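You operate a simulated robot arm through the tools that you are given. There is no shell and no other tool. Be economical: measure what you need, move in short steps, check, and stop when the job is done.

Carry out the task below with a simulated two-armed robot. There is one attempt and no reset: what you move stays moved.

JOB
Close the arch with the tapered brick named on the lot card.
Fine: first brush the dust off all three tapered bricks and put the blue brush back; the other two stay where they stand. Set down upright: blue brush. What is to be rubbed or washed off counts as gone when no trace of it is left.
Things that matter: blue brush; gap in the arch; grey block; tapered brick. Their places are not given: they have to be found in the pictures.

It is judged by the outcome, as a careful person would: the job done as asked, and still so three seconds after it is handed in. It fails if anything else is knocked over, pushed out of place, dropped, spilled or broken.

ROBOT AND FRAMES
Two 7-joint arms with fingered hands on one trunk that stands fixed in place. Base frame: the origin is at the foot of the trunk, x ahead of it, y to its left, z up. Lengths are in m, angles in degrees, forces in N, time in s.
The left shoulder is at [0.06, 0.177, 0.925], the right one opposite. Payload 4 kg a hand.
The TCP of each hand is the grasp point between the finger pads, 0.037 m short of the fingertips. In the tool frame z runs along the fingers and y along their closing line. Largest opening 0.124 m; the body of the gripper starts 0.043 m behind the TCP. The gripper is a hand of 3 fingers: y runs from the thumb to the fingers, the wrist lies at [-0.015, -0.108, -0.202] in the tool frame.
Orientation is told as [roll, pitch, yaw] about the base's x, y, z axes, in that order, counted from this pose: with the fingers straight down and the wrist toward the robot, the tool's x, y and z point along [0, 1, 0], [1, 0, 0] and [0, 0, -1] of the base frame.

CONTROLS
- The arms move only by the tool servo_tool. It takes "left_steps", "right_steps" or both (then of equal length, played together; a hand with none holds still); each is a list of rows, each an object (a shift or turn left out is 0) with "slide": the shift along the tool's x, y, z in units of 25 mm (1.0 is 25 mm), a list of three; "rot": the turn, a rotation vector about the tool's x, y, z in units of 6 degrees (1.0 is 6 degrees), a list of three. In form: [{"slide": [tx, ty, tz], "rot": [wx, wy, wz]}, ...]. A call has 1 to 20 rows; each row shifts and turns the commanded pose from where the row before left it, along the tool's axes as they then stand. A call with a number of a shift or a turn outside -1 to 1 is refused whole. Each row takes 0.2 s and may step no farther than 0.05 m and 8.6 degrees from the row before; otherwise, the whole call is refused. Where a pose cannot be reached the arm comes as near as it can. A force on the tool above 40 N (or 10 N above the force at the start of the call, whichever is more), or a blocked arm, ends the call early, and 0.2 s more pass. In this call time passes only in rows, and 0.2 s behind the last. It gives the time, the measured TCP pose, the force on the tool (base axes), the opening and the grip force at its end, in the units of the frame above (readings bear some noise), with the torque about the TCP (base axes, N m) and any sound that the robot's microphone picked up.
- Cameras (640 x 400 px; columns grow to the right, rows downward): "scene" is now at [0.0446, 0.0118, 1.5852]; the picture's right is [0.15, -0.99, 0.00], its down [-0.66, -0.10, -0.75] and it looks along [0.74, 0.11, -0.67] (base axes); focal length 313 px, centre (320, 200). "left" rides on the left gripper at [-0.064, -0.076, -0.137] in its tool frame; the picture's right is [-0.84, -0.26, 0.48], its down [0.48, -0.76, 0.43] and it looks along [0.25, 0.60, 0.76] (tool axes); focal length 256 px, centre (320, 200). "right" rides on the right gripper at [0.064, -0.076, -0.137] in its tool frame; the picture's right is [-0.84, 0.26, -0.48], its down [-0.48, -0.76, 0.43] and it looks along [-0.26, 0.60, 0.76] (tool axes); focal length 256 px, centre (320, 200).
- capture(camera): a new picture of that camera. It takes no simulated time.
- move_column(by): slides the trunk up (or, below 0, down) by that many m; the arms and the scene camera ride with it, the base frame stays. It gives what a move gives, with no picture.
- curl_fingers(index, middle, thumb_bend, thumb_turn, hand): sets how far each is bent, from 0 (flat) to 100 (curled in); at 30 the hand is open as for a grip, at 70 the pads meet at the TCP. One left out holds its place. A second passes; each finger stops where it meets its share of the squeeze, and holds until it gets a number again. It is the only way to open and close the hand. It gives what a move gives, with no picture; readings hold the bend of each and the force on the fingers (four entries, about 0 where the hand has none), thumb and palm. thumb_turn goes from beside the hand (0) to across from the fingers (100), as for a grip.
- pan_tilt(pan, tilt): turns the head with the scene camera to pan (to the left, within 86 degrees either way) and tilt (down, from -29 to 69), counted from straight ahead of the robot. It gives what a move gives.
- pixel_to_xyz(camera, pixels): for up to 12 pixels [column, row] of the newest picture of that camera ("zoom" is the newest enlarged one), the place [x, y, z] in the base frame of the surface seen there, good to about 0.002 m, but the place of the scene camera against the robot may be out by one fixed shift of up to 0.018 m in any direction. It takes no simulated time.
- inspect(camera, box): a new picture of the part [left, top, right, bottom] of that camera's present view, enlarged. It takes no simulated time.
- job_done(): hands the job in; it is judged then, once.

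Keep the steps short. Do not move on a guess: measure, check each grasp and each placing, and mend mistakes. In all there are 80 turns and 44 pictures (those below and enlarged ones count). Leave the grippers open and the arms clear of the work at the hand-in unless told otherwise, and finish with a single line.

The tools are called as name(argument=value, ...) on one line, values as JSON. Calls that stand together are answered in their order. servo_tool: Moves the arms, as the interface text tells. Its arguments: {"type":"object","properties":{"left_steps":{"type":"array","items":{"type":"object","properties":{"slide":{"type":"array","items":{"type":"number"}},"rot":{"type":"array","items":{"type":"number"}}}}},"right_steps":{"type":"array","items":{"type":"object","properties":{"slide":{"type":"array","items":{"type":"number"}},"rot":{"type":"array","items":{"type":"number"}}}}}},"required":[]} The other tools are called the same way: move_column (by) slides the trunk up or down; curl_fingers (index, middle, thumb_bend, thumb_turn, hand) moves the fingers one by one; pan_tilt (pan, tilt) turns the head that bears the scene camera; capture (camera) takes a picture; pixel_to_xyz (camera, pixels) gives the place of the surface under pixels of a picture; inspect (camera, box) takes an enlarged picture of a part of a camera's view; job_done () hands the job in.

At the start:

```text
time: 0.0
left_ee_pos: [0.5673, 0.2532, 1.2398]
left_orientation: [0.0, 0.0, 0.1]
left_wrist_force: [0.9, -0.4, -0.6]
left_ft_torque: [0.0, -0.04, 0.0]
left_opening: 0.1237
left_grip_force: 0.1
left_shape: jaw
left_bend: [30.0, 30.0, 30.0, 98.0]
left_finger forces: [0.1, 0.0, 0.0, 0.0, 0.0, 0.0]
right_ee_pos: [0.6002, -0.1686, 1.1933]
right_orientation: [0.0, 0.0, -0.1]
right_wrist_force: [0.6, 0.3, 0.5]
right_ft_torque: [0.01, -0.02, 0.0]
right_opening: 0.1236
right_grip_force: 0.1
right_shape: jaw
right_bend: [30.0, 30.0, 30.0, 98.0]
right_finger forces: [0.0, 0.0, 0.0, 0.0, 0.0, 0.0]
trunk travel left (down, up): [-0.45, 0.14]
head pan, tilt: [8.4, 41.8]
```

scene: 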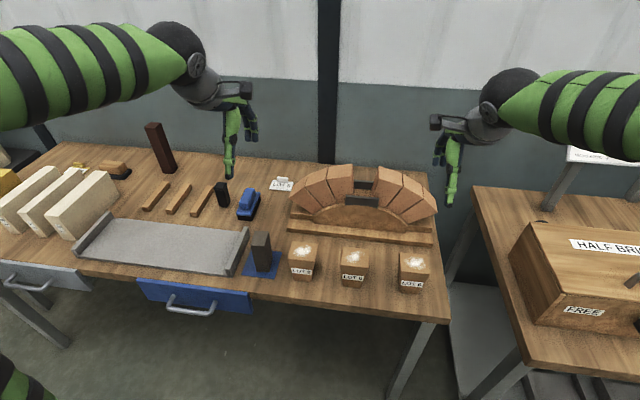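
right: 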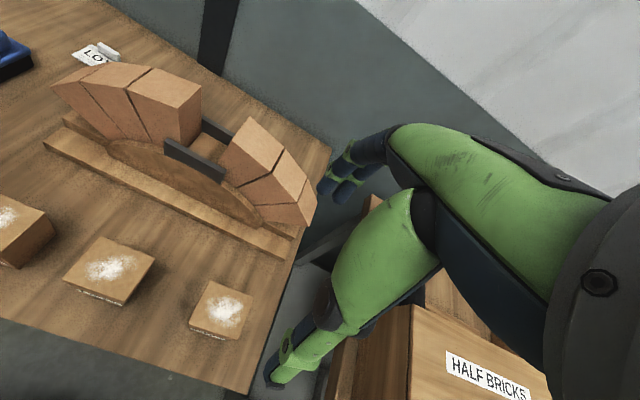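
left: 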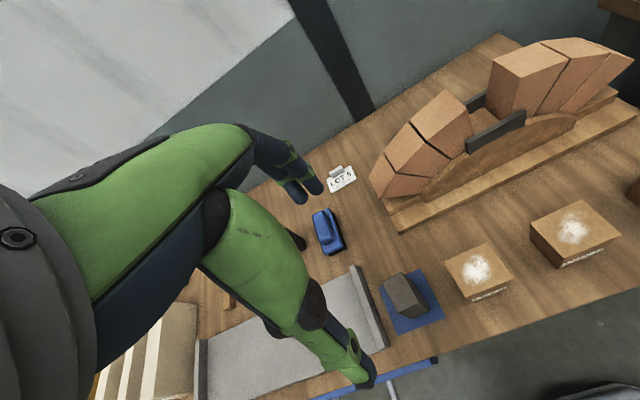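

I see an arch, three dusty bricks, a blue object near (248,204), a grey block on a blue mat at (262,252), and a lot card at (282,184). I'll enlarge these to read the labels.

inspect(camera="scene", box=[200, 160, 440, 310])

inspect(camera="scene", box=[264, 170, 304, 195])

inspect(camera="scene", box=[280, 230, 440, 300])

```text
2.67 times, centred on (320, 235) of scene
```

zoom: 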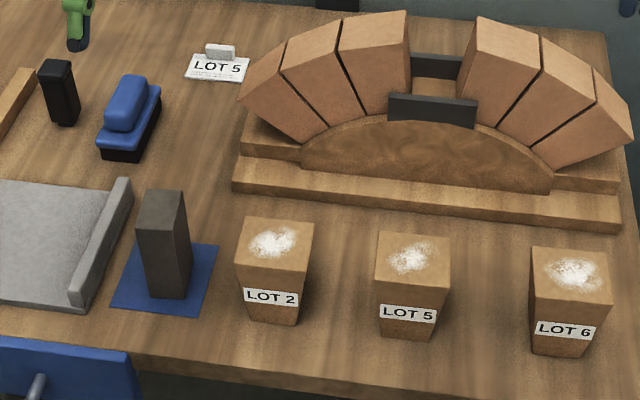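

```text
16.00 times, centred on (284, 182) of scene
```

zoom: 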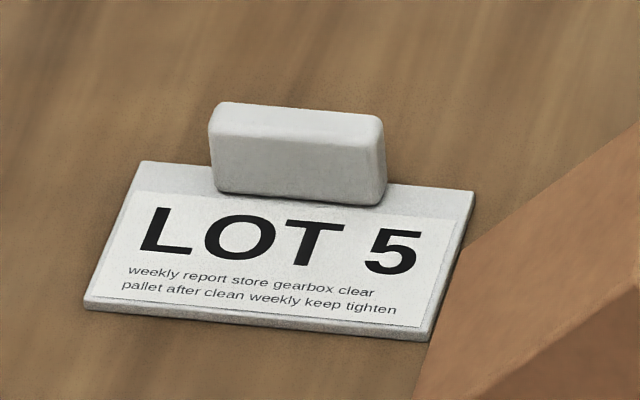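

```text
4.00 times, centred on (360, 265) of scene
```

zoom: 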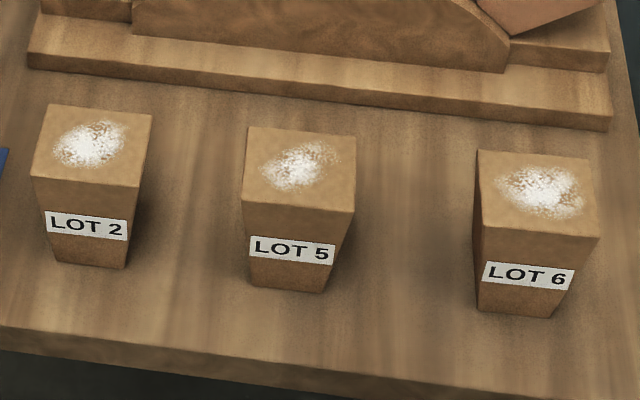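

The card says LOT 5, which is the middle brick. Next I'll look closely at the gap and the grey block, and measure.

inspect(camera="scene", box=[320, 155, 400, 235])

pixel_to_xyz(camera="scene", pixels=[[248, 195], [246, 215], [302, 249], [354, 256], [413, 262], [261, 236], [275, 266], [362, 184], [362, 200], [340, 172], [390, 178], [380, 300]])

inspect(camera="scene", box=[225, 180, 295, 280])

```text
5.00 times, centred on (360, 195) of scene
```

zoom: 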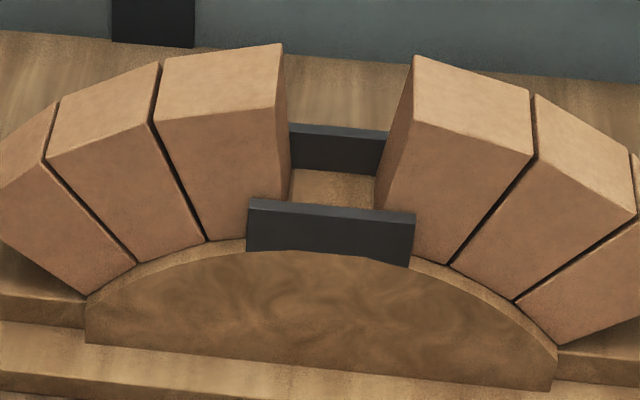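

```text
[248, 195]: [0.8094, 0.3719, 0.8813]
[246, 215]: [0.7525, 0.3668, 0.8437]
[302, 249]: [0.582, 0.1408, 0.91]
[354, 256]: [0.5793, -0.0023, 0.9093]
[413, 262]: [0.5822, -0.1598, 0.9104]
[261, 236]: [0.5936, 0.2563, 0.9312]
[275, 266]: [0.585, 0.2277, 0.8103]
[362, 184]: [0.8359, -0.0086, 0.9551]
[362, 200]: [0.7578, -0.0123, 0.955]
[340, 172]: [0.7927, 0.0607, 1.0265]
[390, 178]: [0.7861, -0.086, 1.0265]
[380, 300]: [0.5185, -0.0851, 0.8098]
```

```text
4.00 times, centred on (260, 230) of scene
```

zoom: 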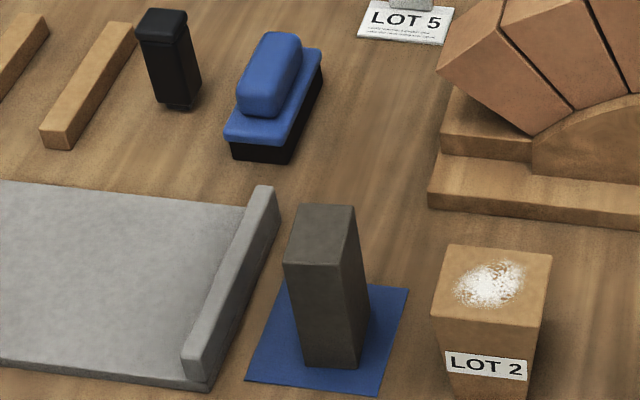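

Hand cameras carry no stated offset, so I'll measure the same things through their first pictures.

pixel_to_xyz(camera="right", pixels=[[110, 268], [98, 240], [153, 251], [126, 303], [66, 279], [222, 310], [194, 145], [168, 140], [222, 176], [202, 108], [245, 122], [100, 330]])

pixel_to_xyz(camera="left", pixels=[[322, 225], [328, 243], [317, 212], [404, 292], [478, 270], [572, 232], [496, 132], [478, 103], [532, 207], [590, 200], [617, 236], [554, 248]])

pixel_to_xyz(camera="scene", pixels=[[343, 249], [368, 250], [367, 264], [341, 261], [289, 244], [317, 245]])

```text
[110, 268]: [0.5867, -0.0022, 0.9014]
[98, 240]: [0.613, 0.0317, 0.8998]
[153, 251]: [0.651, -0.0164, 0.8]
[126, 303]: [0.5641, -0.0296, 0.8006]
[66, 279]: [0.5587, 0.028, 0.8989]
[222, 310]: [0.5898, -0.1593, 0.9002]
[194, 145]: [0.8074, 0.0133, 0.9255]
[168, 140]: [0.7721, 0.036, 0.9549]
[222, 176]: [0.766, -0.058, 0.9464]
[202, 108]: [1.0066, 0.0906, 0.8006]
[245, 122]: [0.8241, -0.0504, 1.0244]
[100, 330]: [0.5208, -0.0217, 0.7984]
```

```text
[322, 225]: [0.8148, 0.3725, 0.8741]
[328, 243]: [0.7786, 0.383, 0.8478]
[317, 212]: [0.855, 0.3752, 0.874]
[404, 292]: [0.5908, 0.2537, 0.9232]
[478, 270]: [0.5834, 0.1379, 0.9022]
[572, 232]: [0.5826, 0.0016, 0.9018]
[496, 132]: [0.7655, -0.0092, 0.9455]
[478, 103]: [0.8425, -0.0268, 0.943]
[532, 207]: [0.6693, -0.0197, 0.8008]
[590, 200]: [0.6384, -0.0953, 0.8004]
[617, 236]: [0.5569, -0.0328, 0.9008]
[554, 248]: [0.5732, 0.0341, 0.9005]
```

```text
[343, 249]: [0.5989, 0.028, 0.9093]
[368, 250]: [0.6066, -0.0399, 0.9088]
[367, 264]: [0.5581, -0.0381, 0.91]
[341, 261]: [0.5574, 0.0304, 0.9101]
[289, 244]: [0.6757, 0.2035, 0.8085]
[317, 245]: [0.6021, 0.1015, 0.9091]
```

Scene camera reads about 9 mm high; table top z≈0.800, brick top z≈0.900. Now an enlarged view of the brush and the gap via the hand cameras for dimensions.

inspect(camera="left", box=[290, 190, 370, 270])

```text
5.00 times, centred on (330, 230) of left
```

zoom: 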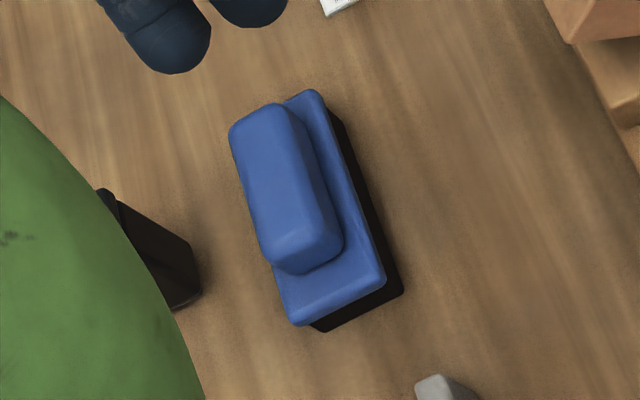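

pixel_to_xyz(camera="zoom", pixels=[[240, 127], [290, 118], [275, 250], [322, 235], [268, 185], [310, 97], [376, 280], [297, 318], [283, 285], [395, 285], [318, 325], [335, 125]])

```text
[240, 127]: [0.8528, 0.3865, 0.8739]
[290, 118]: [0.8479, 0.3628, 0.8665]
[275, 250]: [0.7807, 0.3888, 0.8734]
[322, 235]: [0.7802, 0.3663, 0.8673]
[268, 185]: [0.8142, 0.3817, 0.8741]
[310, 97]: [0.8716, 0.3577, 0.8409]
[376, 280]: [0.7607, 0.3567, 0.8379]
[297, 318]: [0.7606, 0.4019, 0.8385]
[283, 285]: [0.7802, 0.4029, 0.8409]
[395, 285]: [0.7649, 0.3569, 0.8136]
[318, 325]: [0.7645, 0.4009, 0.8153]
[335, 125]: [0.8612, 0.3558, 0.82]
```

The brush is axis aligned: its handle is centred at (0.816, 0.379), y 0.364–0.394, z 0.841–0.874, on a 50 mm wide plate. I'll turn the left hand to yaw −90 so it closes across the handle, and move the right hand out to the right.

servo_tool(left_steps=[{"rot": [0, 0, 1]}, {"rot": [0, 0, 1]}, {"rot": [0, 0, 1]}, {"rot": [0, 0, 1]}, {"rot": [0, 0, 1]}, {"rot": [0, 0, 1]}, {"rot": [0, 0, 1]}, {"rot": [0, 0, 1]}, {"rot": [0, 0, 1]}, {"rot": [0, 0, 1]}, {"rot": [0, 0, 1]}, {"rot": [0, 0, 1]}, {"rot": [0, 0, 1]}, {"rot": [0, 0, 1]}, {"rot": [0, 0, 1]}], right_steps=[{"slide": [-1, 0, 0]}, {"slide": [-1, 0, 0]}, {"slide": [-1, 0, 0]}, {"slide": [-1, 0, 0]}, {"slide": [-1, 0, 0]}, {"slide": [-1, 0, 0]}, {"slide": [-1, 0, 0]}, {"slide": [-1, 0, 0]}, {"slide": [-1, 0, 0]}, {"slide": [-1, 0, 0]}, {"slide": [0, 0, 0]}, {"slide": [0, 0, 0]}, {"slide": [0, 0, 0]}, {"slide": [0, 0, 0]}, {"slide": [0, 0, 0]}])

pixel_to_xyz(camera="scene", pixels=[[221, 184], [219, 194], [224, 206], [284, 180]])

```text
time: 3.2
left_ee_pos: [0.5667, 0.2542, 1.2394]
left_orientation: [0.0, -0.1, -90.1]
left_wrist_force: [-0.3, -0.7, 0.0]
left_ft_torque: [0.01, -0.01, 0.03]
left_opening: 0.1237
left_grip_force: 0.0
left_shape: jaw
left_bend: [30.0, 30.0, 30.0, 98.0]
left_finger forces: [0.1, 0.0, 0.0, 0.0, 0.1, 0.0]
right_ee_pos: [0.6012, -0.4176, 1.1935]
right_orientation: [0.0, 0.0, 0.0]
right_wrist_force: [0.1, -0.5, -0.5]
right_ft_torque: [0.0, -0.02, 0.01]
right_opening: 0.1237
right_grip_force: 0.0
right_shape: jaw
right_bend: [30.0, 30.0, 30.0, 98.0]
right_finger forces: [0.0, 0.1, 0.1, 0.0, 0.0, 0.0]
trunk travel left (down, up): [-0.45, 0.14]
head pan, tilt: [8.4, 41.8]
```

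```text
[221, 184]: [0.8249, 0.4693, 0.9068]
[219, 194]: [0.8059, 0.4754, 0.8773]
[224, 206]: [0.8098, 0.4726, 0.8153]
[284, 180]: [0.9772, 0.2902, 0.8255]
```

Black post at about y 0.455–0.49, near the brush, so I'll narrow the hand first. Then I'll move over the brush at z≈1.0.

curl_fingers(hand="left", index=48, middle=48, thumb_bend=48)

servo_tool(left_steps=[{"slide": [1, -0.5, 0]}, {"slide": [1, -0.5, 0]}, {"slide": [1, -0.5, 0]}, {"slide": [1, -0.5, 0]}, {"slide": [1, -0.5, 0]}, {"slide": [1, -0.5, 0]}, {"slide": [1, -0.5, 0]}, {"slide": [1, -0.5, 0]}, {"slide": [1, -0.5, 0]}, {"slide": [0.97, -0.5, 0]}, {"slide": [0, 0, 1]}, {"slide": [0, 0, 1]}, {"slide": [0, 0, 1]}, {"slide": [0, 0, 1]}, {"slide": [0, 0, 1]}, {"slide": [0, 0, 1]}, {"slide": [0, 0, 1]}, {"slide": [0, 0, 1]}, {"slide": [0, 0, 1]}, {"slide": [0, 0, 1]}])

capture(camera="left")

capture(camera="scene")

```text
time: 4.2
left_ee_pos: [0.5691, 0.253, 1.2406]
left_orientation: [-0.1, 0.0, -90.0]
left_wrist_force: [0.7, -0.5, -0.5]
left_ft_torque: [-0.02, -0.01, 0.02]
left_opening: 0.0686
left_grip_force: 0.1
left_shape: fingers
left_bend: [48.0, 48.0, 48.0, 98.0]
left_finger forces: [0.1, 0.1, 0.1, 0.1, 0.1, 0.0]
right_ee_pos: [0.5985, -0.4182, 1.1937]
right_orientation: [0.0, 0.0, 0.0]
right_wrist_force: [0.4, 0.3, 0.0]
right_ft_torque: [-0.02, 0.0, -0.05]
right_opening: 0.1237
right_grip_force: 0.0
right_shape: jaw
right_bend: [30.0, 30.0, 30.0, 98.0]
right_finger forces: [0.1, 0.0, 0.1, 0.0, 0.1, 0.0]
trunk travel left (down, up): [-0.45, 0.14]
head pan, tilt: [8.4, 41.8]
```

```text
time: 8.4
left_ee_pos: [0.7077, 0.3375, 0.9715]
left_orientation: [0.0, 0.0, -90.1]
left_wrist_force: [-0.6, 0.4, 0.0]
left_ft_torque: [0.04, -0.01, 0.02]
left_opening: 0.0686
left_grip_force: 0.1
left_shape: fingers
left_bend: [48.0, 48.0, 48.0, 98.0]
left_finger forces: [0.1, 0.0, 0.1, 0.0, 0.0, 0.1]
left hand out of reach, approached as far as the arm can: row 6, 7, 8, 9, 10
right_ee_pos: [0.6, -0.4175, 1.1931]
right_orientation: [-0.1, 0.0, 0.0]
right_wrist_force: [-0.8, 0.6, -0.9]
right_ft_torque: [0.0, -0.03, -0.02]
right_opening: 0.1238
right_grip_force: 0.1
right_shape: jaw
right_bend: [30.0, 30.0, 30.0, 98.0]
right_finger forces: [0.0, 0.0, 0.1, 0.1, 0.1, 0.1]
trunk travel left (down, up): [-0.45, 0.14]
head pan, tilt: [8.4, 41.8]
```

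```text
34 pictures are left
```

left: 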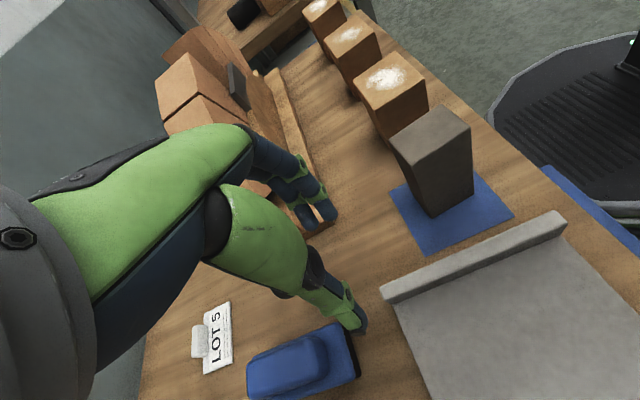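

```text
33 pictures are left
```

scene: 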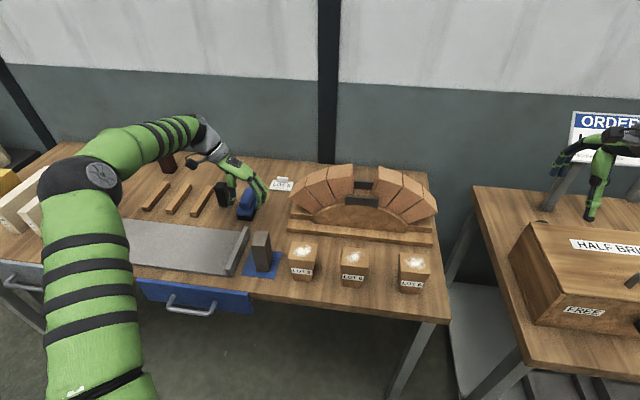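

Reach was limited up high; now at z 0.97 I'll try sliding the rest (x +0.108, y +0.042).

servo_tool(left_steps=[{"slide": [0.86, -0.33, 0]}, {"slide": [0.86, -0.33, 0]}, {"slide": [0.86, -0.33, 0]}, {"slide": [0.86, -0.33, 0]}, {"slide": [0.86, -0.33, 0]}])

```text
time: 9.6
left_ee_pos: [0.7761, 0.3644, 0.9704]
left_orientation: [0.0, 0.0, -90.0]
left_wrist_force: [0.2, -0.6, 0.1]
left_ft_torque: [-0.02, -0.02, -0.01]
left_opening: 0.0685
left_grip_force: 0.1
left_shape: fingers
left_bend: [48.0, 48.0, 48.0, 98.0]
left_finger forces: [0.0, 0.1, 0.0, 0.1, 0.0, 0.0]
left hand out of reach, approached as far as the arm can: row 4, 5
right_ee_pos: [0.6002, -0.4177, 1.1927]
right_orientation: [0.1, 0.0, 0.1]
right_wrist_force: [-0.3, -0.3, -0.6]
right_ft_torque: [-0.02, -0.02, 0.02]
right_opening: 0.1237
right_grip_force: 0.1
right_shape: jaw
right_bend: [30.0, 30.0, 30.0, 98.0]
right_finger forces: [0.0, 0.1, 0.0, 0.0, 0.0, 0.0]
trunk travel left (down, up): [-0.45, 0.14]
head pan, tilt: [8.4, 41.8]
```

Just short. I'll raise the trunk 0.12 for a flatter, longer reach, then lower the hand the same amount.

move_column(by=0.12)

servo_tool(left_steps=[{"slide": [0, 0, 1]}, {"slide": [0, 0, 1]}, {"slide": [0, 0, 1]}, {"slide": [0, 0, 1]}, {"slide": [0.8, -0.3, 0.4]}, {"slide": [0.8, -0.28, 0.4]}])

```text
time: 11.1
left_ee_pos: [0.7756, 0.3648, 1.0889]
left_orientation: [0.0, 0.0, -90.0]
left_wrist_force: [0.3, 1.2, -0.4]
left_ft_torque: [-0.02, 0.0, 0.0]
left_opening: 0.0684
left_grip_force: 0.0
left_shape: fingers
left_bend: [48.0, 48.0, 48.0, 98.0]
left_finger forces: [0.0, 0.1, 0.0, 0.0, 0.0, 0.1]
right_ee_pos: [0.6002, -0.4182, 1.3133]
right_orientation: [0.0, 0.0, 0.0]
right_wrist_force: [0.4, -1.1, 0.4]
right_ft_torque: [-0.01, -0.03, 0.01]
right_opening: 0.1237
right_grip_force: 0.1
right_shape: jaw
right_bend: [30.0, 30.0, 30.0, 98.0]
right_finger forces: [0.1, 0.0, 0.0, 0.0, 0.0, 0.1]
trunk travel left (down, up): [-0.57, 0.02]
head pan, tilt: [8.4, 41.8]
```

```text
time: 12.5
left_ee_pos: [0.7785, 0.3689, 0.9742]
left_orientation: [0.0, 0.1, -90.0]
left_wrist_force: [0.1, 0.9, -0.3]
left_ft_torque: [0.01, -0.04, 0.03]
left_opening: 0.0683
left_grip_force: 0.1
left_shape: fingers
left_bend: [48.0, 48.0, 48.0, 98.0]
left_finger forces: [0.0, 0.0, 0.1, 0.1, 0.1, 0.0]
left hand out of reach, approached as far as the arm can: row 5, 6
right_ee_pos: [0.6003, -0.4172, 1.3142]
right_orientation: [0.0, 0.0, 0.0]
right_wrist_force: [-0.3, 0.2, 0.2]
right_ft_torque: [0.0, 0.04, 0.01]
right_opening: 0.1238
right_grip_force: 0.1
right_shape: jaw
right_bend: [30.0, 30.0, 30.0, 98.0]
right_finger forces: [0.1, 0.0, 0.0, 0.1, 0.1, 0.0]
trunk travel left (down, up): [-0.57, 0.02]
head pan, tilt: [8.4, 41.8]
```

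Straight down at this yaw is just beyond reach. I'll tilt the fingers 20° forward, along the handle's length, to bring the wrist closer, then slide on.

servo_tool(left_steps=[{"rot": [0, 0.833, 0]}, {"rot": [0, 0.833, 0]}, {"rot": [0, 0.833, 0]}, {"rot": [0, 0.833, 0]}])

```text
time: 13.5
left_ee_pos: [0.8381, 0.3891, 0.9715]
left_orientation: [19.9, -0.1, -90.1]
left_wrist_force: [-0.1, 1.1, 0.4]
left_ft_torque: [0.04, -0.01, 0.02]
left_opening: 0.0684
left_grip_force: 0.1
left_shape: fingers
left_bend: [48.0, 48.0, 48.0, 98.0]
left_finger forces: [0.1, 0.0, 0.0, 0.0, 0.1, 0.1]
left hand out of reach, approached as far as the arm can: row 1, 2, 3, 4
right_ee_pos: [0.5996, -0.4177, 1.3137]
right_orientation: [-0.1, 0.1, 0.0]
right_wrist_force: [-0.5, -0.3, 0.2]
right_ft_torque: [-0.02, -0.01, -0.01]
right_opening: 0.1239
right_grip_force: 0.0
right_shape: jaw
right_bend: [30.0, 30.0, 30.0, 98.0]
right_finger forces: [0.0, 0.1, 0.0, 0.1, 0.0, 0.0]
trunk travel left (down, up): [-0.57, 0.02]
head pan, tilt: [8.4, 41.8]
```

The tilt extended the reach: x is now 0.838. I'll slide back 0.03 and read whether the commanded pose follows the measured one.

servo_tool(left_steps=[{"slide": [-0.56, 0.2, -0.2]}, {"slide": [-0.56, 0.2, -0.2]}])

```text
time: 14.1
left_ee_pos: [0.8379, 0.3896, 0.9706]
left_orientation: [19.8, 0.1, -90.1]
left_wrist_force: [0.2, 0.5, -0.1]
left_ft_torque: [0.02, 0.02, 0.03]
left_opening: 0.0686
left_grip_force: 0.0
left_shape: fingers
left_bend: [48.0, 48.0, 48.0, 98.0]
left_finger forces: [0.1, 0.0, 0.0, 0.0, 0.0, 0.0]
left hand out of reach, approached as far as the arm can: row 1, 2
right_ee_pos: [0.5996, -0.4168, 1.3132]
right_orientation: [0.0, 0.0, 0.0]
right_wrist_force: [-0.3, -0.5, 0.0]
right_ft_torque: [0.02, 0.03, 0.0]
right_opening: 0.1236
right_grip_force: 0.0
right_shape: jaw
right_bend: [30.0, 30.0, 30.0, 98.0]
right_finger forces: [0.0, 0.1, 0.0, 0.0, 0.1, 0.0]
trunk travel left (down, up): [-0.57, 0.02]
head pan, tilt: [8.4, 41.8]
```

The command accumulates past the reach limit (commanded x≈0.934, y≈0.424). I'll bring it back to (0.808, 0.379).

servo_tool(left_steps=[{"slide": [-0.79, 0.3, -0.287]}, {"slide": [-0.79, 0.3, -0.287]}, {"slide": [-0.79, 0.3, -0.287]}, {"slide": [-0.79, 0.3, -0.287]}, {"slide": [-0.79, 0.3, -0.287]}, {"slide": [-0.79, 0.3, -0.287]}])

capture(camera="left")

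```text
time: 15.5
left_ee_pos: [0.838, 0.3886, 0.9698]
left_orientation: [19.8, 0.0, -90.1]
left_wrist_force: [0.9, -0.1, 0.5]
left_ft_torque: [0.0, 0.01, 0.0]
left_opening: 0.0685
left_grip_force: 0.2
left_shape: fingers
left_bend: [48.0, 48.0, 48.0, 98.0]
left_finger forces: [0.0, 0.1, 0.0, 0.0, 0.0, 0.1]
left hand out of reach, approached as far as the arm can: row 1, 2, 3, 4, 5, 6
right_ee_pos: [0.599, -0.4186, 1.3126]
right_orientation: [0.0, 0.0, 0.0]
right_wrist_force: [-1.1, 1.0, 0.6]
right_ft_torque: [0.0, -0.01, 0.01]
right_opening: 0.1236
right_grip_force: 0.1
right_shape: jaw
right_bend: [30.0, 30.0, 30.0, 98.0]
right_finger forces: [0.0, 0.1, 0.0, 0.0, 0.0, 0.0]
trunk travel left (down, up): [-0.57, 0.02]
head pan, tilt: [8.4, 41.8]
```

```text
32 pictures are left
```

left: 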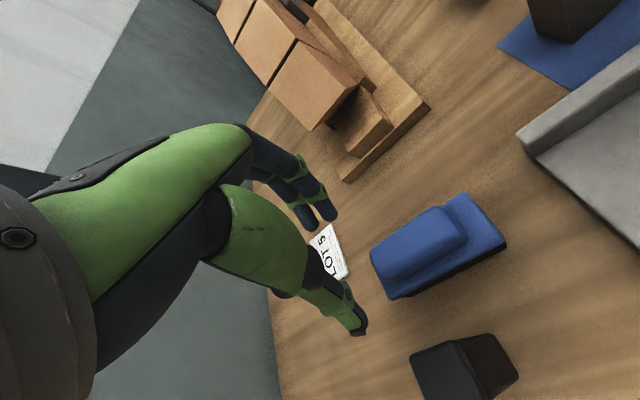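

No motion: the solver seems stuck at full stretch. I'll undo the tilt while pulling back.

servo_tool(left_steps=[{"slide": [-1, 0, 0], "rot": [0, -0.833, 0]}, {"slide": [-1, 0, 0], "rot": [0, -0.833, 0]}, {"slide": [-1, 0, 0], "rot": [0, -0.833, 0]}, {"slide": [-1, 0, 0], "rot": [0, -0.833, 0]}, {"slide": [-1, 0, 0]}, {"slide": [-1, 0, 0]}])

capture(camera="scene")

```text
time: 16.9
left_ee_pos: [0.7564, 0.4149, 0.9441]
left_orientation: [-0.1, 0.0, -90.0]
left_wrist_force: [-0.1, 0.5, -0.1]
left_ft_torque: [0.02, 0.03, -0.01]
left_opening: 0.0685
left_grip_force: 0.0
left_shape: fingers
left_bend: [48.0, 48.0, 48.0, 98.0]
left_finger forces: [0.1, 0.0, 0.1, 0.0, 0.1, 0.0]
left hand out of reach, approached as far as the arm can: row 1, 2, 3, 4, 5, 6
right_ee_pos: [0.5997, -0.4179, 1.3133]
right_orientation: [0.1, 0.0, 0.0]
right_wrist_force: [0.5, -0.9, -0.3]
right_ft_torque: [0.0, -0.01, 0.0]
right_opening: 0.1238
right_grip_force: 0.0
right_shape: jaw
right_bend: [30.0, 30.0, 30.0, 98.0]
right_finger forces: [0.1, 0.0, 0.0, 0.0, 0.0, 0.0]
trunk travel left (down, up): [-0.57, 0.02]
head pan, tilt: [8.4, 41.8]
```

```text
31 pictures are left
```

scene: 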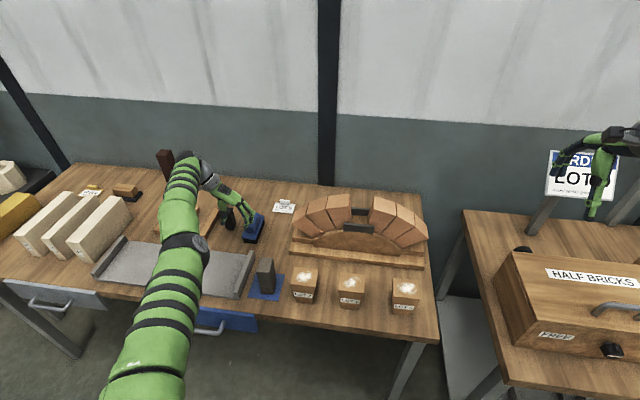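

The arm is nearly straight, a singular pose. I'll pull up and back more strongly to bend the elbow.

servo_tool(left_steps=[{"slide": [-1, 0.5, -1]}, {"slide": [-1, 0.5, -1]}, {"slide": [-1, 0.5, -1]}, {"slide": [-1, 0.5, -1]}, {"slide": [-1, 0.5, -1]}, {"slide": [-1, 0.5, -1]}])

```text
time: 18.3
left_ee_pos: [0.758, 0.4001, 1.0994]
left_orientation: [0.0, 0.1, -90.1]
left_wrist_force: [-0.7, 0.9, 0.7]
left_ft_torque: [0.02, 0.03, 0.01]
left_opening: 0.0682
left_grip_force: 0.1
left_shape: fingers
left_bend: [48.0, 48.0, 48.0, 98.0]
left_finger forces: [0.0, 0.1, 0.1, 0.0, 0.0, 0.0]
left hand out of reach, approached as far as the arm can: row 1, 2, 3, 4, 5, 6
right_ee_pos: [0.599, -0.4194, 1.314]
right_orientation: [0.1, 0.0, -0.1]
right_wrist_force: [-0.1, -0.2, 0.6]
right_ft_torque: [0.06, 0.04, 0.04]
right_opening: 0.124
right_grip_force: 0.1
right_shape: jaw
right_bend: [30.0, 30.0, 30.0, 98.0]
right_finger forces: [0.0, 0.0, 0.0, 0.0, 0.0, 0.0]
trunk travel left (down, up): [-0.57, 0.02]
head pan, tilt: [8.4, 41.8]
```

Height follows but the inward pull does not. I'll turn the yaw back toward 0 to break out of the stretched pose.

servo_tool(left_steps=[{"rot": [0, 0, -1]}, {"rot": [0, 0, -1]}, {"rot": [0, 0, -1]}, {"rot": [0, 0, -1]}, {"rot": [0, 0, -1]}, {"rot": [0, 0, -1]}, {"rot": [0, 0, -1]}, {"rot": [0, 0, -1]}])

```text
time: 20.1
left_ee_pos: [0.8414, 0.4309, 1.1099]
left_orientation: [-0.1, 0.0, -42.0]
left_wrist_force: [1.0, 0.0, -1.3]
left_ft_torque: [0.02, 0.01, 0.0]
left_opening: 0.0688
left_grip_force: 0.0
left_shape: fingers
left_bend: [48.0, 48.0, 48.0, 98.0]
left_finger forces: [0.1, 0.0, 0.1, 0.0, 0.0, 0.1]
left hand out of reach, approached as far as the arm can: row 1, 2, 3, 4, 5, 6, 7, 8
right_ee_pos: [0.5993, -0.4184, 1.3131]
right_orientation: [-0.1, 0.0, 0.0]
right_wrist_force: [0.1, -0.3, 0.7]
right_ft_torque: [0.01, 0.01, -0.03]
right_opening: 0.1235
right_grip_force: 0.0
right_shape: jaw
right_bend: [30.0, 30.0, 30.0, 98.0]
right_finger forces: [0.0, 0.0, 0.1, 0.1, 0.0, 0.0]
trunk travel left (down, up): [-0.57, 0.02]
head pan, tilt: [8.4, 41.8]
```

Working from the height response, the commanded point is still outside reach. I'll pull further inward.

servo_tool(left_steps=[{"slide": [-0.9, -0.39, 0]}, {"slide": [-0.9, -0.39, 0]}, {"slide": [-0.9, -0.39, 0]}, {"slide": [-0.9, -0.39, 0]}, {"slide": [-0.9, -0.39, 0]}, {"slide": [-0.9, -0.39, 0]}, {"slide": [-0.9, -0.39, 0]}, {"slide": [-0.9, -0.39, 0]}])

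```text
time: 21.9
left_ee_pos: [0.8399, 0.4184, 1.1386]
left_orientation: [-0.1, 0.0, -42.1]
left_wrist_force: [-0.1, 0.4, -0.2]
left_ft_torque: [0.0, 0.03, 0.0]
left_opening: 0.0685
left_grip_force: 0.1
left_shape: fingers
left_bend: [48.0, 48.0, 48.0, 98.0]
left_finger forces: [0.0, 0.0, 0.0, 0.0, 0.1, 0.0]
left hand out of reach, approached as far as the arm can: row 1, 2, 3, 4, 5, 6, 7, 8
right_ee_pos: [0.6, -0.4178, 1.3142]
right_orientation: [0.1, 0.0, 0.0]
right_wrist_force: [-0.1, 0.0, -0.2]
right_ft_torque: [0.0, 0.02, 0.06]
right_opening: 0.1237
right_grip_force: 0.0
right_shape: jaw
right_bend: [30.0, 30.0, 30.0, 98.0]
right_finger forces: [0.1, 0.0, 0.1, 0.0, 0.1, 0.0]
trunk travel left (down, up): [-0.57, 0.02]
head pan, tilt: [8.4, 41.8]
```

Still flagged. A trunk move seemed to re-sync the command earlier, so I'll bring the trunk back down 0.10 (the hand at z≈1.04 stays clear of everything) and then pull in a little.

move_column(by=-0.1)

servo_tool(left_steps=[{"slide": [-0.9, -0.39, 0]}, {"slide": [-0.9, -0.39, 0]}, {"slide": [-0.9, -0.39, 0]}])

```text
time: 23.2
left_ee_pos: [0.8394, 0.4183, 1.0385]
left_orientation: [-0.1, 0.0, -42.1]
left_wrist_force: [0.2, -0.1, 0.3]
left_ft_torque: [0.01, 0.02, -0.02]
left_opening: 0.0684
left_grip_force: 0.0
left_shape: fingers
left_bend: [48.0, 48.0, 48.0, 98.0]
left_finger forces: [0.0, 0.0, 0.0, 0.1, 0.0, 0.0]
right_ee_pos: [0.6005, -0.4186, 1.2134]
right_orientation: [0.1, 0.0, 0.0]
right_wrist_force: [0.3, -0.3, -0.1]
right_ft_torque: [0.04, -0.01, 0.01]
right_opening: 0.1235
right_grip_force: 0.1
right_shape: jaw
right_bend: [30.0, 30.0, 30.0, 98.0]
right_finger forces: [0.0, 0.0, 0.1, 0.1, 0.0, 0.0]
trunk travel left (down, up): [-0.47, 0.12]
head pan, tilt: [8.4, 41.8]
```

```text
time: 24.0
left_ee_pos: [0.8405, 0.419, 1.0395]
left_orientation: [-0.1, 0.0, -42.1]
left_wrist_force: [-0.3, 0.6, -0.7]
left_ft_torque: [0.03, 0.01, 0.02]
left_opening: 0.0684
left_grip_force: 0.0
left_shape: fingers
left_bend: [48.0, 48.0, 48.0, 98.0]
left_finger forces: [0.1, 0.0, 0.0, 0.0, 0.1, 0.0]
left hand out of reach, approached as far as the arm can: row 1, 2, 3
right_ee_pos: [0.6003, -0.418, 1.2135]
right_orientation: [0.1, 0.0, 0.0]
right_wrist_force: [1.1, 0.0, -0.4]
right_ft_torque: [0.01, 0.0, 0.01]
right_opening: 0.1235
right_grip_force: 0.1
right_shape: jaw
right_bend: [30.0, 30.0, 30.0, 98.0]
right_finger forces: [0.0, 0.0, 0.0, 0.1, 0.0, 0.1]
trunk travel left (down, up): [-0.47, 0.12]
head pan, tilt: [8.4, 41.8]
```

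No motion radially, but tangential moves work. I'll try down 0.05 and then toward −y, which both shorten the reach while turning the shoulder.

servo_tool(left_steps=[{"slide": [0, 0, 1]}, {"slide": [0, 0, 1]}, {"slide": [-0.74, 0.67, 0]}, {"slide": [-0.74, 0.67, 0]}, {"slide": [-0.74, 0.67, 0]}, {"slide": [-0.74, 0.67, 0]}, {"slide": [-0.74, 0.67, 0]}, {"slide": [-0.74, 0.67, 0]}])

capture(camera="scene")

```text
time: 25.8
left_ee_pos: [0.8834, 0.2815, 0.9948]
left_orientation: [-0.2, 0.2, -42.2]
left_wrist_force: [0.6, -0.5, 0.4]
left_ft_torque: [-0.01, 0.0, -0.02]
left_opening: 0.0684
left_grip_force: 0.0
left_shape: fingers
left_bend: [48.0, 48.0, 48.0, 98.0]
left_finger forces: [0.0, 0.0, 0.0, 0.0, 0.0, 0.0]
left hand out of reach, approached as far as the arm can: row 1, 2, 3, 4, 5, 6, 7, 8
right_ee_pos: [0.5998, -0.4186, 1.2129]
right_orientation: [0.0, 0.1, 0.0]
right_wrist_force: [-0.6, 0.1, 0.9]
right_ft_torque: [0.01, 0.01, -0.02]
right_opening: 0.124
right_grip_force: 0.0
right_shape: jaw
right_bend: [30.0, 30.0, 30.0, 98.0]
right_finger forces: [0.0, 0.0, 0.1, 0.0, 0.0, 0.1]
trunk travel left (down, up): [-0.47, 0.12]
head pan, tilt: [8.4, 41.8]
```

```text
30 pictures are left
```

scene: 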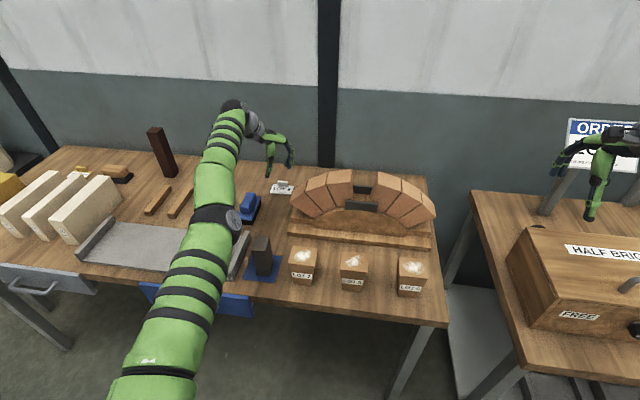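

The arm is stretched. In the first call it came off the limit by going straight down from a high pose, so I'll repeat that: go up 0.3, then down.

servo_tool(left_steps=[{"slide": [-0.3, -0.3, -1]}, {"slide": [-0.3, -0.3, -1]}, {"slide": [-0.3, -0.3, -1]}, {"slide": [-0.3, -0.3, -1]}, {"slide": [-0.3, -0.3, -1]}, {"slide": [-0.3, -0.3, -1]}, {"slide": [-0.3, -0.3, -1]}, {"slide": [-0.3, -0.3, -1]}, {"slide": [-0.3, -0.3, -1]}, {"slide": [-0.3, -0.3, -1]}, {"slide": [-0.3, -0.3, -1]}, {"slide": [-0.3, -0.3, -1]}, {"slide": [-0.3, -0.3, -1]}, {"slide": [-0.3, -0.3, -1]}, {"slide": [0, 0, 1]}, {"slide": [0, 0, 1]}, {"slide": [0, 0, 1]}, {"slide": [0, 0, 1]}])

```text
time: 29.6
left_ee_pos: [0.7941, 0.285, 1.2683]
left_orientation: [-0.2, 0.2, -42.1]
left_wrist_force: [-0.7, -0.4, -0.7]
left_ft_torque: [-0.02, 0.02, -0.01]
left_opening: 0.0684
left_grip_force: 0.0
left_shape: fingers
left_bend: [48.0, 48.0, 48.0, 98.0]
left_finger forces: [0.0, 0.1, 0.0, 0.0, 0.0, 0.0]
left hand out of reach, approached as far as the arm can: row 1, 2, 3, 4, 5, 7, 12, 13, 14, 15, 16, 17, 18
right_ee_pos: [0.5995, -0.4176, 1.2132]
right_orientation: [0.0, 0.0, -0.1]
right_wrist_force: [-0.4, -0.3, 1.1]
right_ft_torque: [0.03, 0.03, -0.04]
right_opening: 0.1237
right_grip_force: 0.0
right_shape: jaw
right_bend: [30.0, 30.0, 30.0, 98.0]
right_finger forces: [0.1, 0.0, 0.0, 0.0, 0.1, 0.0]
trunk travel left (down, up): [-0.47, 0.12]
head pan, tilt: [8.4, 41.8]
```

Rows 6 and 8–11 were reachable, so it does come off. I'll pull straight back in −x from here.

servo_tool(left_steps=[{"slide": [-0.67, -0.74, -0.5]}, {"slide": [-0.67, -0.74, -0.5]}, {"slide": [-0.67, -0.74, 0]}, {"slide": [-0.67, -0.74, 0]}, {"slide": [-0.67, -0.74, 0]}, {"slide": [-0.67, -0.74, 0]}, {"slide": [-0.67, -0.74, 0]}, {"slide": [-0.67, -0.74, 0]}, {"slide": [-0.67, -0.74, 0]}, {"slide": [-0.67, -0.74, 0]}])

```text
time: 31.8
left_ee_pos: [0.6918, 0.3205, 1.4036]
left_orientation: [-0.2, 0.3, -42.2]
left_wrist_force: [-0.3, 0.6, 0.1]
left_ft_torque: [0.0, 0.0, -0.01]
left_opening: 0.0683
left_grip_force: 0.0
left_shape: fingers
left_bend: [48.0, 48.0, 48.0, 98.0]
left_finger forces: [0.0, 0.0, 0.0, 0.0, 0.0, 0.0]
left hand out of reach, approached as far as the arm can: row 1, 2, 3, 4, 5, 6, 7, 8, 9, 10
right_ee_pos: [0.5998, -0.4192, 1.214]
right_orientation: [-0.1, -0.1, -0.1]
right_wrist_force: [-0.9, 0.0, -0.1]
right_ft_torque: [0.01, -0.01, 0.03]
right_opening: 0.1235
right_grip_force: 0.1
right_shape: jaw
right_bend: [30.0, 30.0, 30.0, 98.0]
right_finger forces: [0.0, 0.0, 0.0, 0.1, 0.1, 0.0]
trunk travel left (down, up): [-0.47, 0.12]
head pan, tilt: [8.4, 41.8]
```

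I'll look at the arm's actual posture before more moves.

capture(camera="scene")

```text
29 pictures are left
```

scene: 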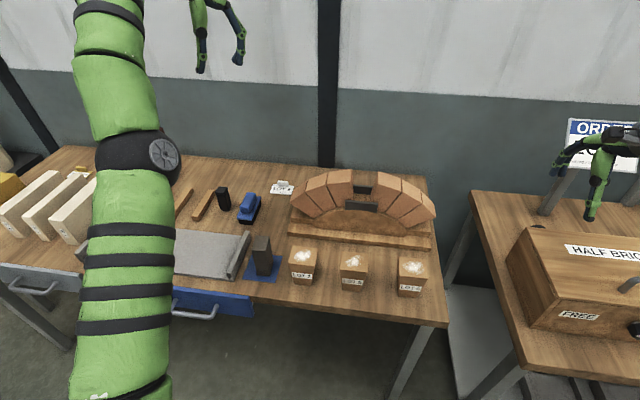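

Fitting the last motion, the commanded point now lies almost exactly at the reach boundary. I'll pull it inward along the shoulder ray (back and down).

servo_tool(left_steps=[{"slide": [-0.58, -0.3, 0.76]}, {"slide": [-0.58, -0.3, 0.76]}, {"slide": [-0.58, -0.3, 0.76]}, {"slide": [-0.58, -0.3, 0.76]}, {"slide": [-0.58, -0.3, 0.76]}, {"slide": [-0.58, -0.3, 0.76]}, {"slide": [-0.58, -0.3, 0.76]}, {"slide": [-0.58, -0.3, 0.76]}])

```text
time: 33.6
left_ee_pos: [0.7155, 0.3176, 1.3776]
left_orientation: [-0.1, 0.1, -42.1]
left_wrist_force: [0.8, 0.6, 0.3]
left_ft_torque: [0.0, 0.01, -0.01]
left_opening: 0.0686
left_grip_force: 0.0
left_shape: fingers
left_bend: [48.0, 48.0, 48.0, 98.0]
left_finger forces: [0.1, 0.1, 0.1, 0.1, 0.1, 0.1]
left hand out of reach, approached as far as the arm can: row 1, 2, 3, 4, 5, 6, 7, 8
right_ee_pos: [0.6006, -0.419, 1.2131]
right_orientation: [0.0, 0.0, 0.0]
right_wrist_force: [-0.8, -0.3, -0.1]
right_ft_torque: [0.0, 0.01, -0.02]
right_opening: 0.1239
right_grip_force: 0.1
right_shape: jaw
right_bend: [30.0, 30.0, 30.0, 98.0]
right_finger forces: [0.0, 0.1, 0.0, 0.0, 0.0, 0.0]
trunk travel left (down, up): [-0.47, 0.12]
head pan, tilt: [8.4, 41.8]
```

The ratios suggest the elbow is locked straight and tangential moves alone are followed. I'll move along the arc upward with only a slight inward part, so the elbow can start to bend.

servo_tool(left_steps=[{"slide": [-0.7, -0.38, -0.61]}, {"slide": [-0.7, -0.38, -0.61]}, {"slide": [-0.74, -0.4, -0.55]}, {"slide": [-0.74, -0.4, -0.55]}, {"slide": [-0.77, -0.417, -0.49]}, {"slide": [-0.77, -0.417, -0.49]}, {"slide": [-0.8, -0.43, -0.43]}, {"slide": [-0.8, -0.43, -0.43]}])

```text
time: 35.4
left_ee_pos: [0.5913, 0.2709, 1.5101]
left_orientation: [-0.2, 0.4, -42.2]
left_wrist_force: [-0.3, -0.2, 0.1]
left_ft_torque: [0.0, 0.01, 0.03]
left_opening: 0.0688
left_grip_force: 0.1
left_shape: fingers
left_bend: [48.0, 48.0, 48.0, 98.0]
left_finger forces: [0.1, 0.0, 0.0, 0.1, 0.0, 0.0]
left hand out of reach, approached as far as the arm can: row 1, 2, 3, 4, 5, 6, 7, 8
right_ee_pos: [0.5994, -0.4182, 1.2127]
right_orientation: [0.0, 0.0, -0.1]
right_wrist_force: [0.6, 1.0, 0.5]
right_ft_torque: [-0.01, 0.01, -0.01]
right_opening: 0.1239
right_grip_force: 0.0
right_shape: jaw
right_bend: [30.0, 30.0, 30.0, 98.0]
right_finger forces: [0.0, 0.0, 0.0, 0.0, 0.0, 0.0]
trunk travel left (down, up): [-0.47, 0.12]
head pan, tilt: [8.4, 41.8]
```

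Still locked. Right, up and down with an inward part have been tried; leftward has not, and it may be the elbow's flex direction. I'll try left plus inward.

servo_tool(left_steps=[{"slide": [0.12, -0.85, 0.4]}, {"slide": [0.12, -0.85, 0.4]}, {"slide": [0.12, -0.85, 0.4]}, {"slide": [0.12, -0.85, 0.4]}, {"slide": [-0.58, -0.3, 0.7]}, {"slide": [-0.58, -0.3, 0.7]}, {"slide": [-0.58, -0.3, 0.7]}, {"slide": [-0.58, -0.3, 0.7]}])

```text
time: 37.2
left_ee_pos: [0.5765, 0.321, 1.5118]
left_orientation: [-0.1, 0.1, -42.1]
left_wrist_force: [-0.1, -0.2, -0.8]
left_ft_torque: [0.03, 0.0, 0.0]
left_opening: 0.0685
left_grip_force: 0.2
left_shape: fingers
left_bend: [48.0, 48.0, 48.0, 98.0]
left_finger forces: [0.1, 0.1, 0.0, 0.1, 0.0, 0.0]
left hand out of reach, approached as far as the arm can: row 1, 2, 3, 4, 5, 6, 7, 8
right_ee_pos: [0.599, -0.4187, 1.2127]
right_orientation: [0.1, 0.1, 0.0]
right_wrist_force: [0.0, -0.1, 0.2]
right_ft_torque: [0.01, -0.02, 0.0]
right_opening: 0.1237
right_grip_force: 0.0
right_shape: jaw
right_bend: [30.0, 30.0, 30.0, 98.0]
right_finger forces: [0.1, 0.0, 0.0, 0.0, 0.0, 0.0]
trunk travel left (down, up): [-0.47, 0.12]
head pan, tilt: [8.4, 41.8]
```

I worked out the geometry: my earlier tilt and yaw turned the elbow toward extension, and the opposite turn (yaw back toward −90 plus roll) should flex it. I'll do that about the wrist, with a slight right/down drift.

servo_tool(left_steps=[{"slide": [-0.36, -0.3, 0.52], "rot": [0.84, -0.15, 0.52]}, {"slide": [-0.36, -0.3, 0.52], "rot": [0.84, -0.15, 0.52]}, {"slide": [-0.36, -0.3, 0.52], "rot": [0.84, -0.15, 0.52]}, {"slide": [-0.36, -0.3, 0.52], "rot": [0.84, -0.15, 0.52]}, {"slide": [-0.36, -0.3, 0.52], "rot": [0.84, -0.15, 0.52]}, {"slide": [-0.36, -0.3, 0.52], "rot": [0.84, -0.15, 0.52]}, {"slide": [-0.36, -0.3, 0.52], "rot": [0.84, -0.15, 0.52]}, {"slide": [-0.36, -0.3, 0.52], "rot": [0.84, -0.15, 0.52]}])

```text
time: 39.0
left_ee_pos: [0.4252, 0.3355, 1.4411]
left_orientation: [-9.2, 28.4, -62.5]
left_wrist_force: [-0.6, 0.0, -0.4]
left_ft_torque: [0.01, -0.04, 0.02]
left_opening: 0.0683
left_grip_force: 0.1
left_shape: fingers
left_bend: [48.0, 48.0, 48.0, 98.0]
left_finger forces: [0.0, 0.0, 0.0, 0.0, 0.0, 0.0]
left hand out of reach, approached as far as the arm can: row 3, 4, 5, 6, 7, 8
right_ee_pos: [0.5982, -0.4187, 1.2135]
right_orientation: [0.0, 0.0, -0.1]
right_wrist_force: [0.0, 0.2, -0.3]
right_ft_torque: [0.03, -0.02, -0.02]
right_opening: 0.1234
right_grip_force: 0.1
right_shape: jaw
right_bend: [30.0, 30.0, 30.0, 98.0]
right_finger forces: [0.1, 0.0, 0.0, 0.0, 0.1, 0.0]
trunk travel left (down, up): [-0.47, 0.12]
head pan, tilt: [8.4, 41.8]
```

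Rows 1–2 were reachable and the hand came in to x=0.425. I'll look at the posture.

capture(camera="scene")

```text
28 pictures are left
```

scene: 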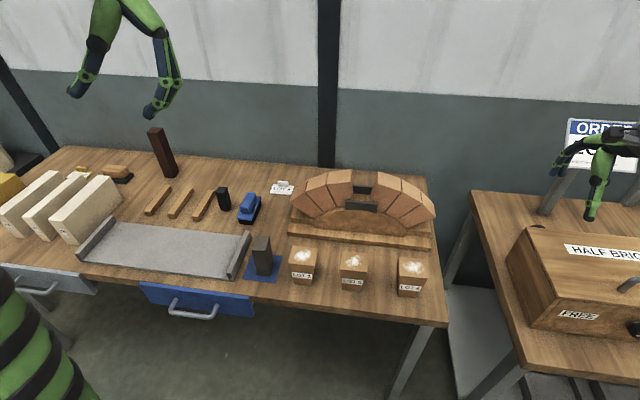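

The elbow now swings out to the left and looks bent. Test: advance 4 rows along the fingers.

servo_tool(left_steps=[{"slide": [0, 0, 1]}, {"slide": [0, 0, 1]}, {"slide": [0, 0, 1]}, {"slide": [0, 0, 1]}])

```text
time: 40.0
left_ee_pos: [0.3914, 0.3714, 1.353]
left_orientation: [-9.3, 28.3, -62.5]
left_wrist_force: [0.7, 0.1, 0.1]
left_ft_torque: [0.0, -0.01, 0.01]
left_opening: 0.0685
left_grip_force: 0.0
left_shape: fingers
left_bend: [48.0, 48.0, 48.0, 98.0]
left_finger forces: [0.1, 0.0, 0.0, 0.1, 0.0, 0.1]
right_ee_pos: [0.599, -0.4177, 1.2141]
right_orientation: [0.0, 0.0, -0.1]
right_wrist_force: [0.3, 1.2, 0.6]
right_ft_torque: [-0.01, 0.0, 0.0]
right_opening: 0.1236
right_grip_force: 0.0
right_shape: jaw
right_bend: [30.0, 30.0, 30.0, 98.0]
right_finger forces: [0.0, 0.1, 0.0, 0.1, 0.0, 0.0]
trunk travel left (down, up): [-0.47, 0.12]
head pan, tilt: [8.4, 41.8]
```

Unlocked, with no reach flag. Now I'll turn back to the [0,0,−90] orientation with the TCP fixed (42° about tool axis (−0.61, 0.37, 0.70)).

servo_tool(left_steps=[{"rot": [-0.61, 0.373, 0.693]}, {"rot": [-0.61, 0.373, 0.693]}, {"rot": [-0.61, 0.373, 0.693]}, {"rot": [-0.61, 0.373, 0.693]}, {"rot": [-0.61, 0.373, 0.693]}, {"rot": [-0.61, 0.373, 0.693]}, {"rot": [-0.61, 0.373, 0.693]}])

```text
time: 41.6
left_ee_pos: [0.3915, 0.37, 1.3522]
left_orientation: [0.1, -0.2, -90.1]
left_wrist_force: [0.0, -0.1, 0.0]
left_ft_torque: [-0.02, 0.01, 0.0]
left_opening: 0.0684
left_grip_force: 0.1
left_shape: fingers
left_bend: [48.0, 48.0, 48.0, 98.0]
left_finger forces: [0.0, 0.2, 0.0, 0.0, 0.1, 0.0]
right_ee_pos: [0.5998, -0.4182, 1.2147]
right_orientation: [0.0, 0.0, 0.0]
right_wrist_force: [0.0, -0.4, -0.1]
right_ft_torque: [0.01, -0.01, -0.04]
right_opening: 0.124
right_grip_force: 0.0
right_shape: jaw
right_bend: [30.0, 30.0, 30.0, 98.0]
right_finger forces: [0.0, 0.0, 0.1, 0.0, 0.0, 0.1]
trunk travel left (down, up): [-0.47, 0.12]
head pan, tilt: [8.4, 41.8]
```

Back in control at [0,0,−90]. Next: down and forward to about (0.57, 0.37, 1.05), then tilt 20° forward well short of the reach limit.

servo_tool(left_steps=[{"slide": [0.6, 0, 1]}, {"slide": [0.6, 0, 1]}, {"slide": [0.6, 0, 1]}, {"slide": [0.6, 0, 1]}, {"slide": [0.6, 0, 1]}, {"slide": [0.6, 0, 1]}, {"slide": [0.6, 0, 1]}, {"slide": [0.6, 0, 1]}, {"slide": [0.6, 0, 1]}, {"slide": [0.6, 0, 1]}, {"slide": [0.6, 0, 1]}, {"slide": [0.6, 0, 1]}, {"rot": [0, 0.8325, 0]}, {"rot": [0, 0.8325, 0]}, {"rot": [0, 0.8325, 0]}, {"rot": [0, 0.8325, 0]}])

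```text
time: 45.0
left_ee_pos: [0.57, 0.3698, 1.0529]
left_orientation: [19.9, 0.0, -89.9]
left_wrist_force: [-0.8, -0.7, -0.1]
left_ft_torque: [-0.01, 0.01, -0.03]
left_opening: 0.0685
left_grip_force: 0.1
left_shape: fingers
left_bend: [48.0, 48.0, 48.0, 98.0]
left_finger forces: [0.0, 0.0, 0.0, 0.0, 0.0, 0.0]
right_ee_pos: [0.5998, -0.419, 1.2141]
right_orientation: [0.0, 0.1, -0.1]
right_wrist_force: [-0.4, 0.5, -0.1]
right_ft_torque: [0.0, 0.0, 0.01]
right_opening: 0.1239
right_grip_force: 0.2
right_shape: jaw
right_bend: [30.0, 30.0, 30.0, 98.0]
right_finger forces: [0.0, 0.2, 0.0, 0.1, 0.1, 0.0]
trunk travel left (down, up): [-0.47, 0.12]
head pan, tilt: [8.4, 41.8]
```

Now straight to above the handle at (0.805, 0.379, 0.94).

servo_tool(left_steps=[{"slide": [0.729, -0.036, 0.746]}, {"slide": [0.729, -0.036, 0.746]}, {"slide": [0.729, -0.036, 0.746]}, {"slide": [0.729, -0.036, 0.746]}, {"slide": [0.729, -0.036, 0.746]}, {"slide": [0.729, -0.036, 0.746]}, {"slide": [0.729, -0.036, 0.746]}, {"slide": [0.729, -0.036, 0.746]}, {"slide": [0.729, -0.036, 0.746]}, {"slide": [0.729, -0.036, 0.746]}])

capture(camera="left")

```text
time: 47.2
left_ee_pos: [0.8053, 0.3808, 0.9387]
left_orientation: [19.9, -0.2, -89.8]
left_wrist_force: [1.1, -0.4, 0.5]
left_ft_torque: [-0.03, 0.02, 0.02]
left_opening: 0.0683
left_grip_force: 0.0
left_shape: fingers
left_bend: [48.0, 48.0, 48.0, 98.0]
left_finger forces: [0.0, 0.0, 0.0, 0.0, 0.0, 0.1]
right_ee_pos: [0.6007, -0.4184, 1.2122]
right_orientation: [0.0, -0.1, 0.0]
right_wrist_force: [-0.2, 0.4, 0.1]
right_ft_torque: [-0.03, 0.02, 0.02]
right_opening: 0.1241
right_grip_force: 0.1
right_shape: jaw
right_bend: [30.0, 30.0, 30.0, 98.0]
right_finger forces: [0.1, 0.0, 0.0, 0.1, 0.0, 0.0]
trunk travel left (down, up): [-0.47, 0.12]
head pan, tilt: [8.4, 41.8]
```

```text
27 pictures are left
```

left: 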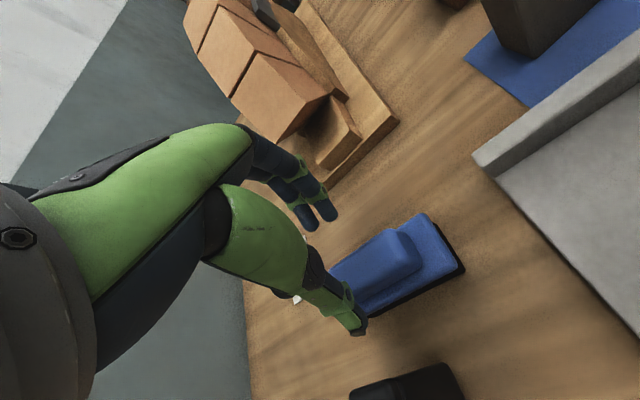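

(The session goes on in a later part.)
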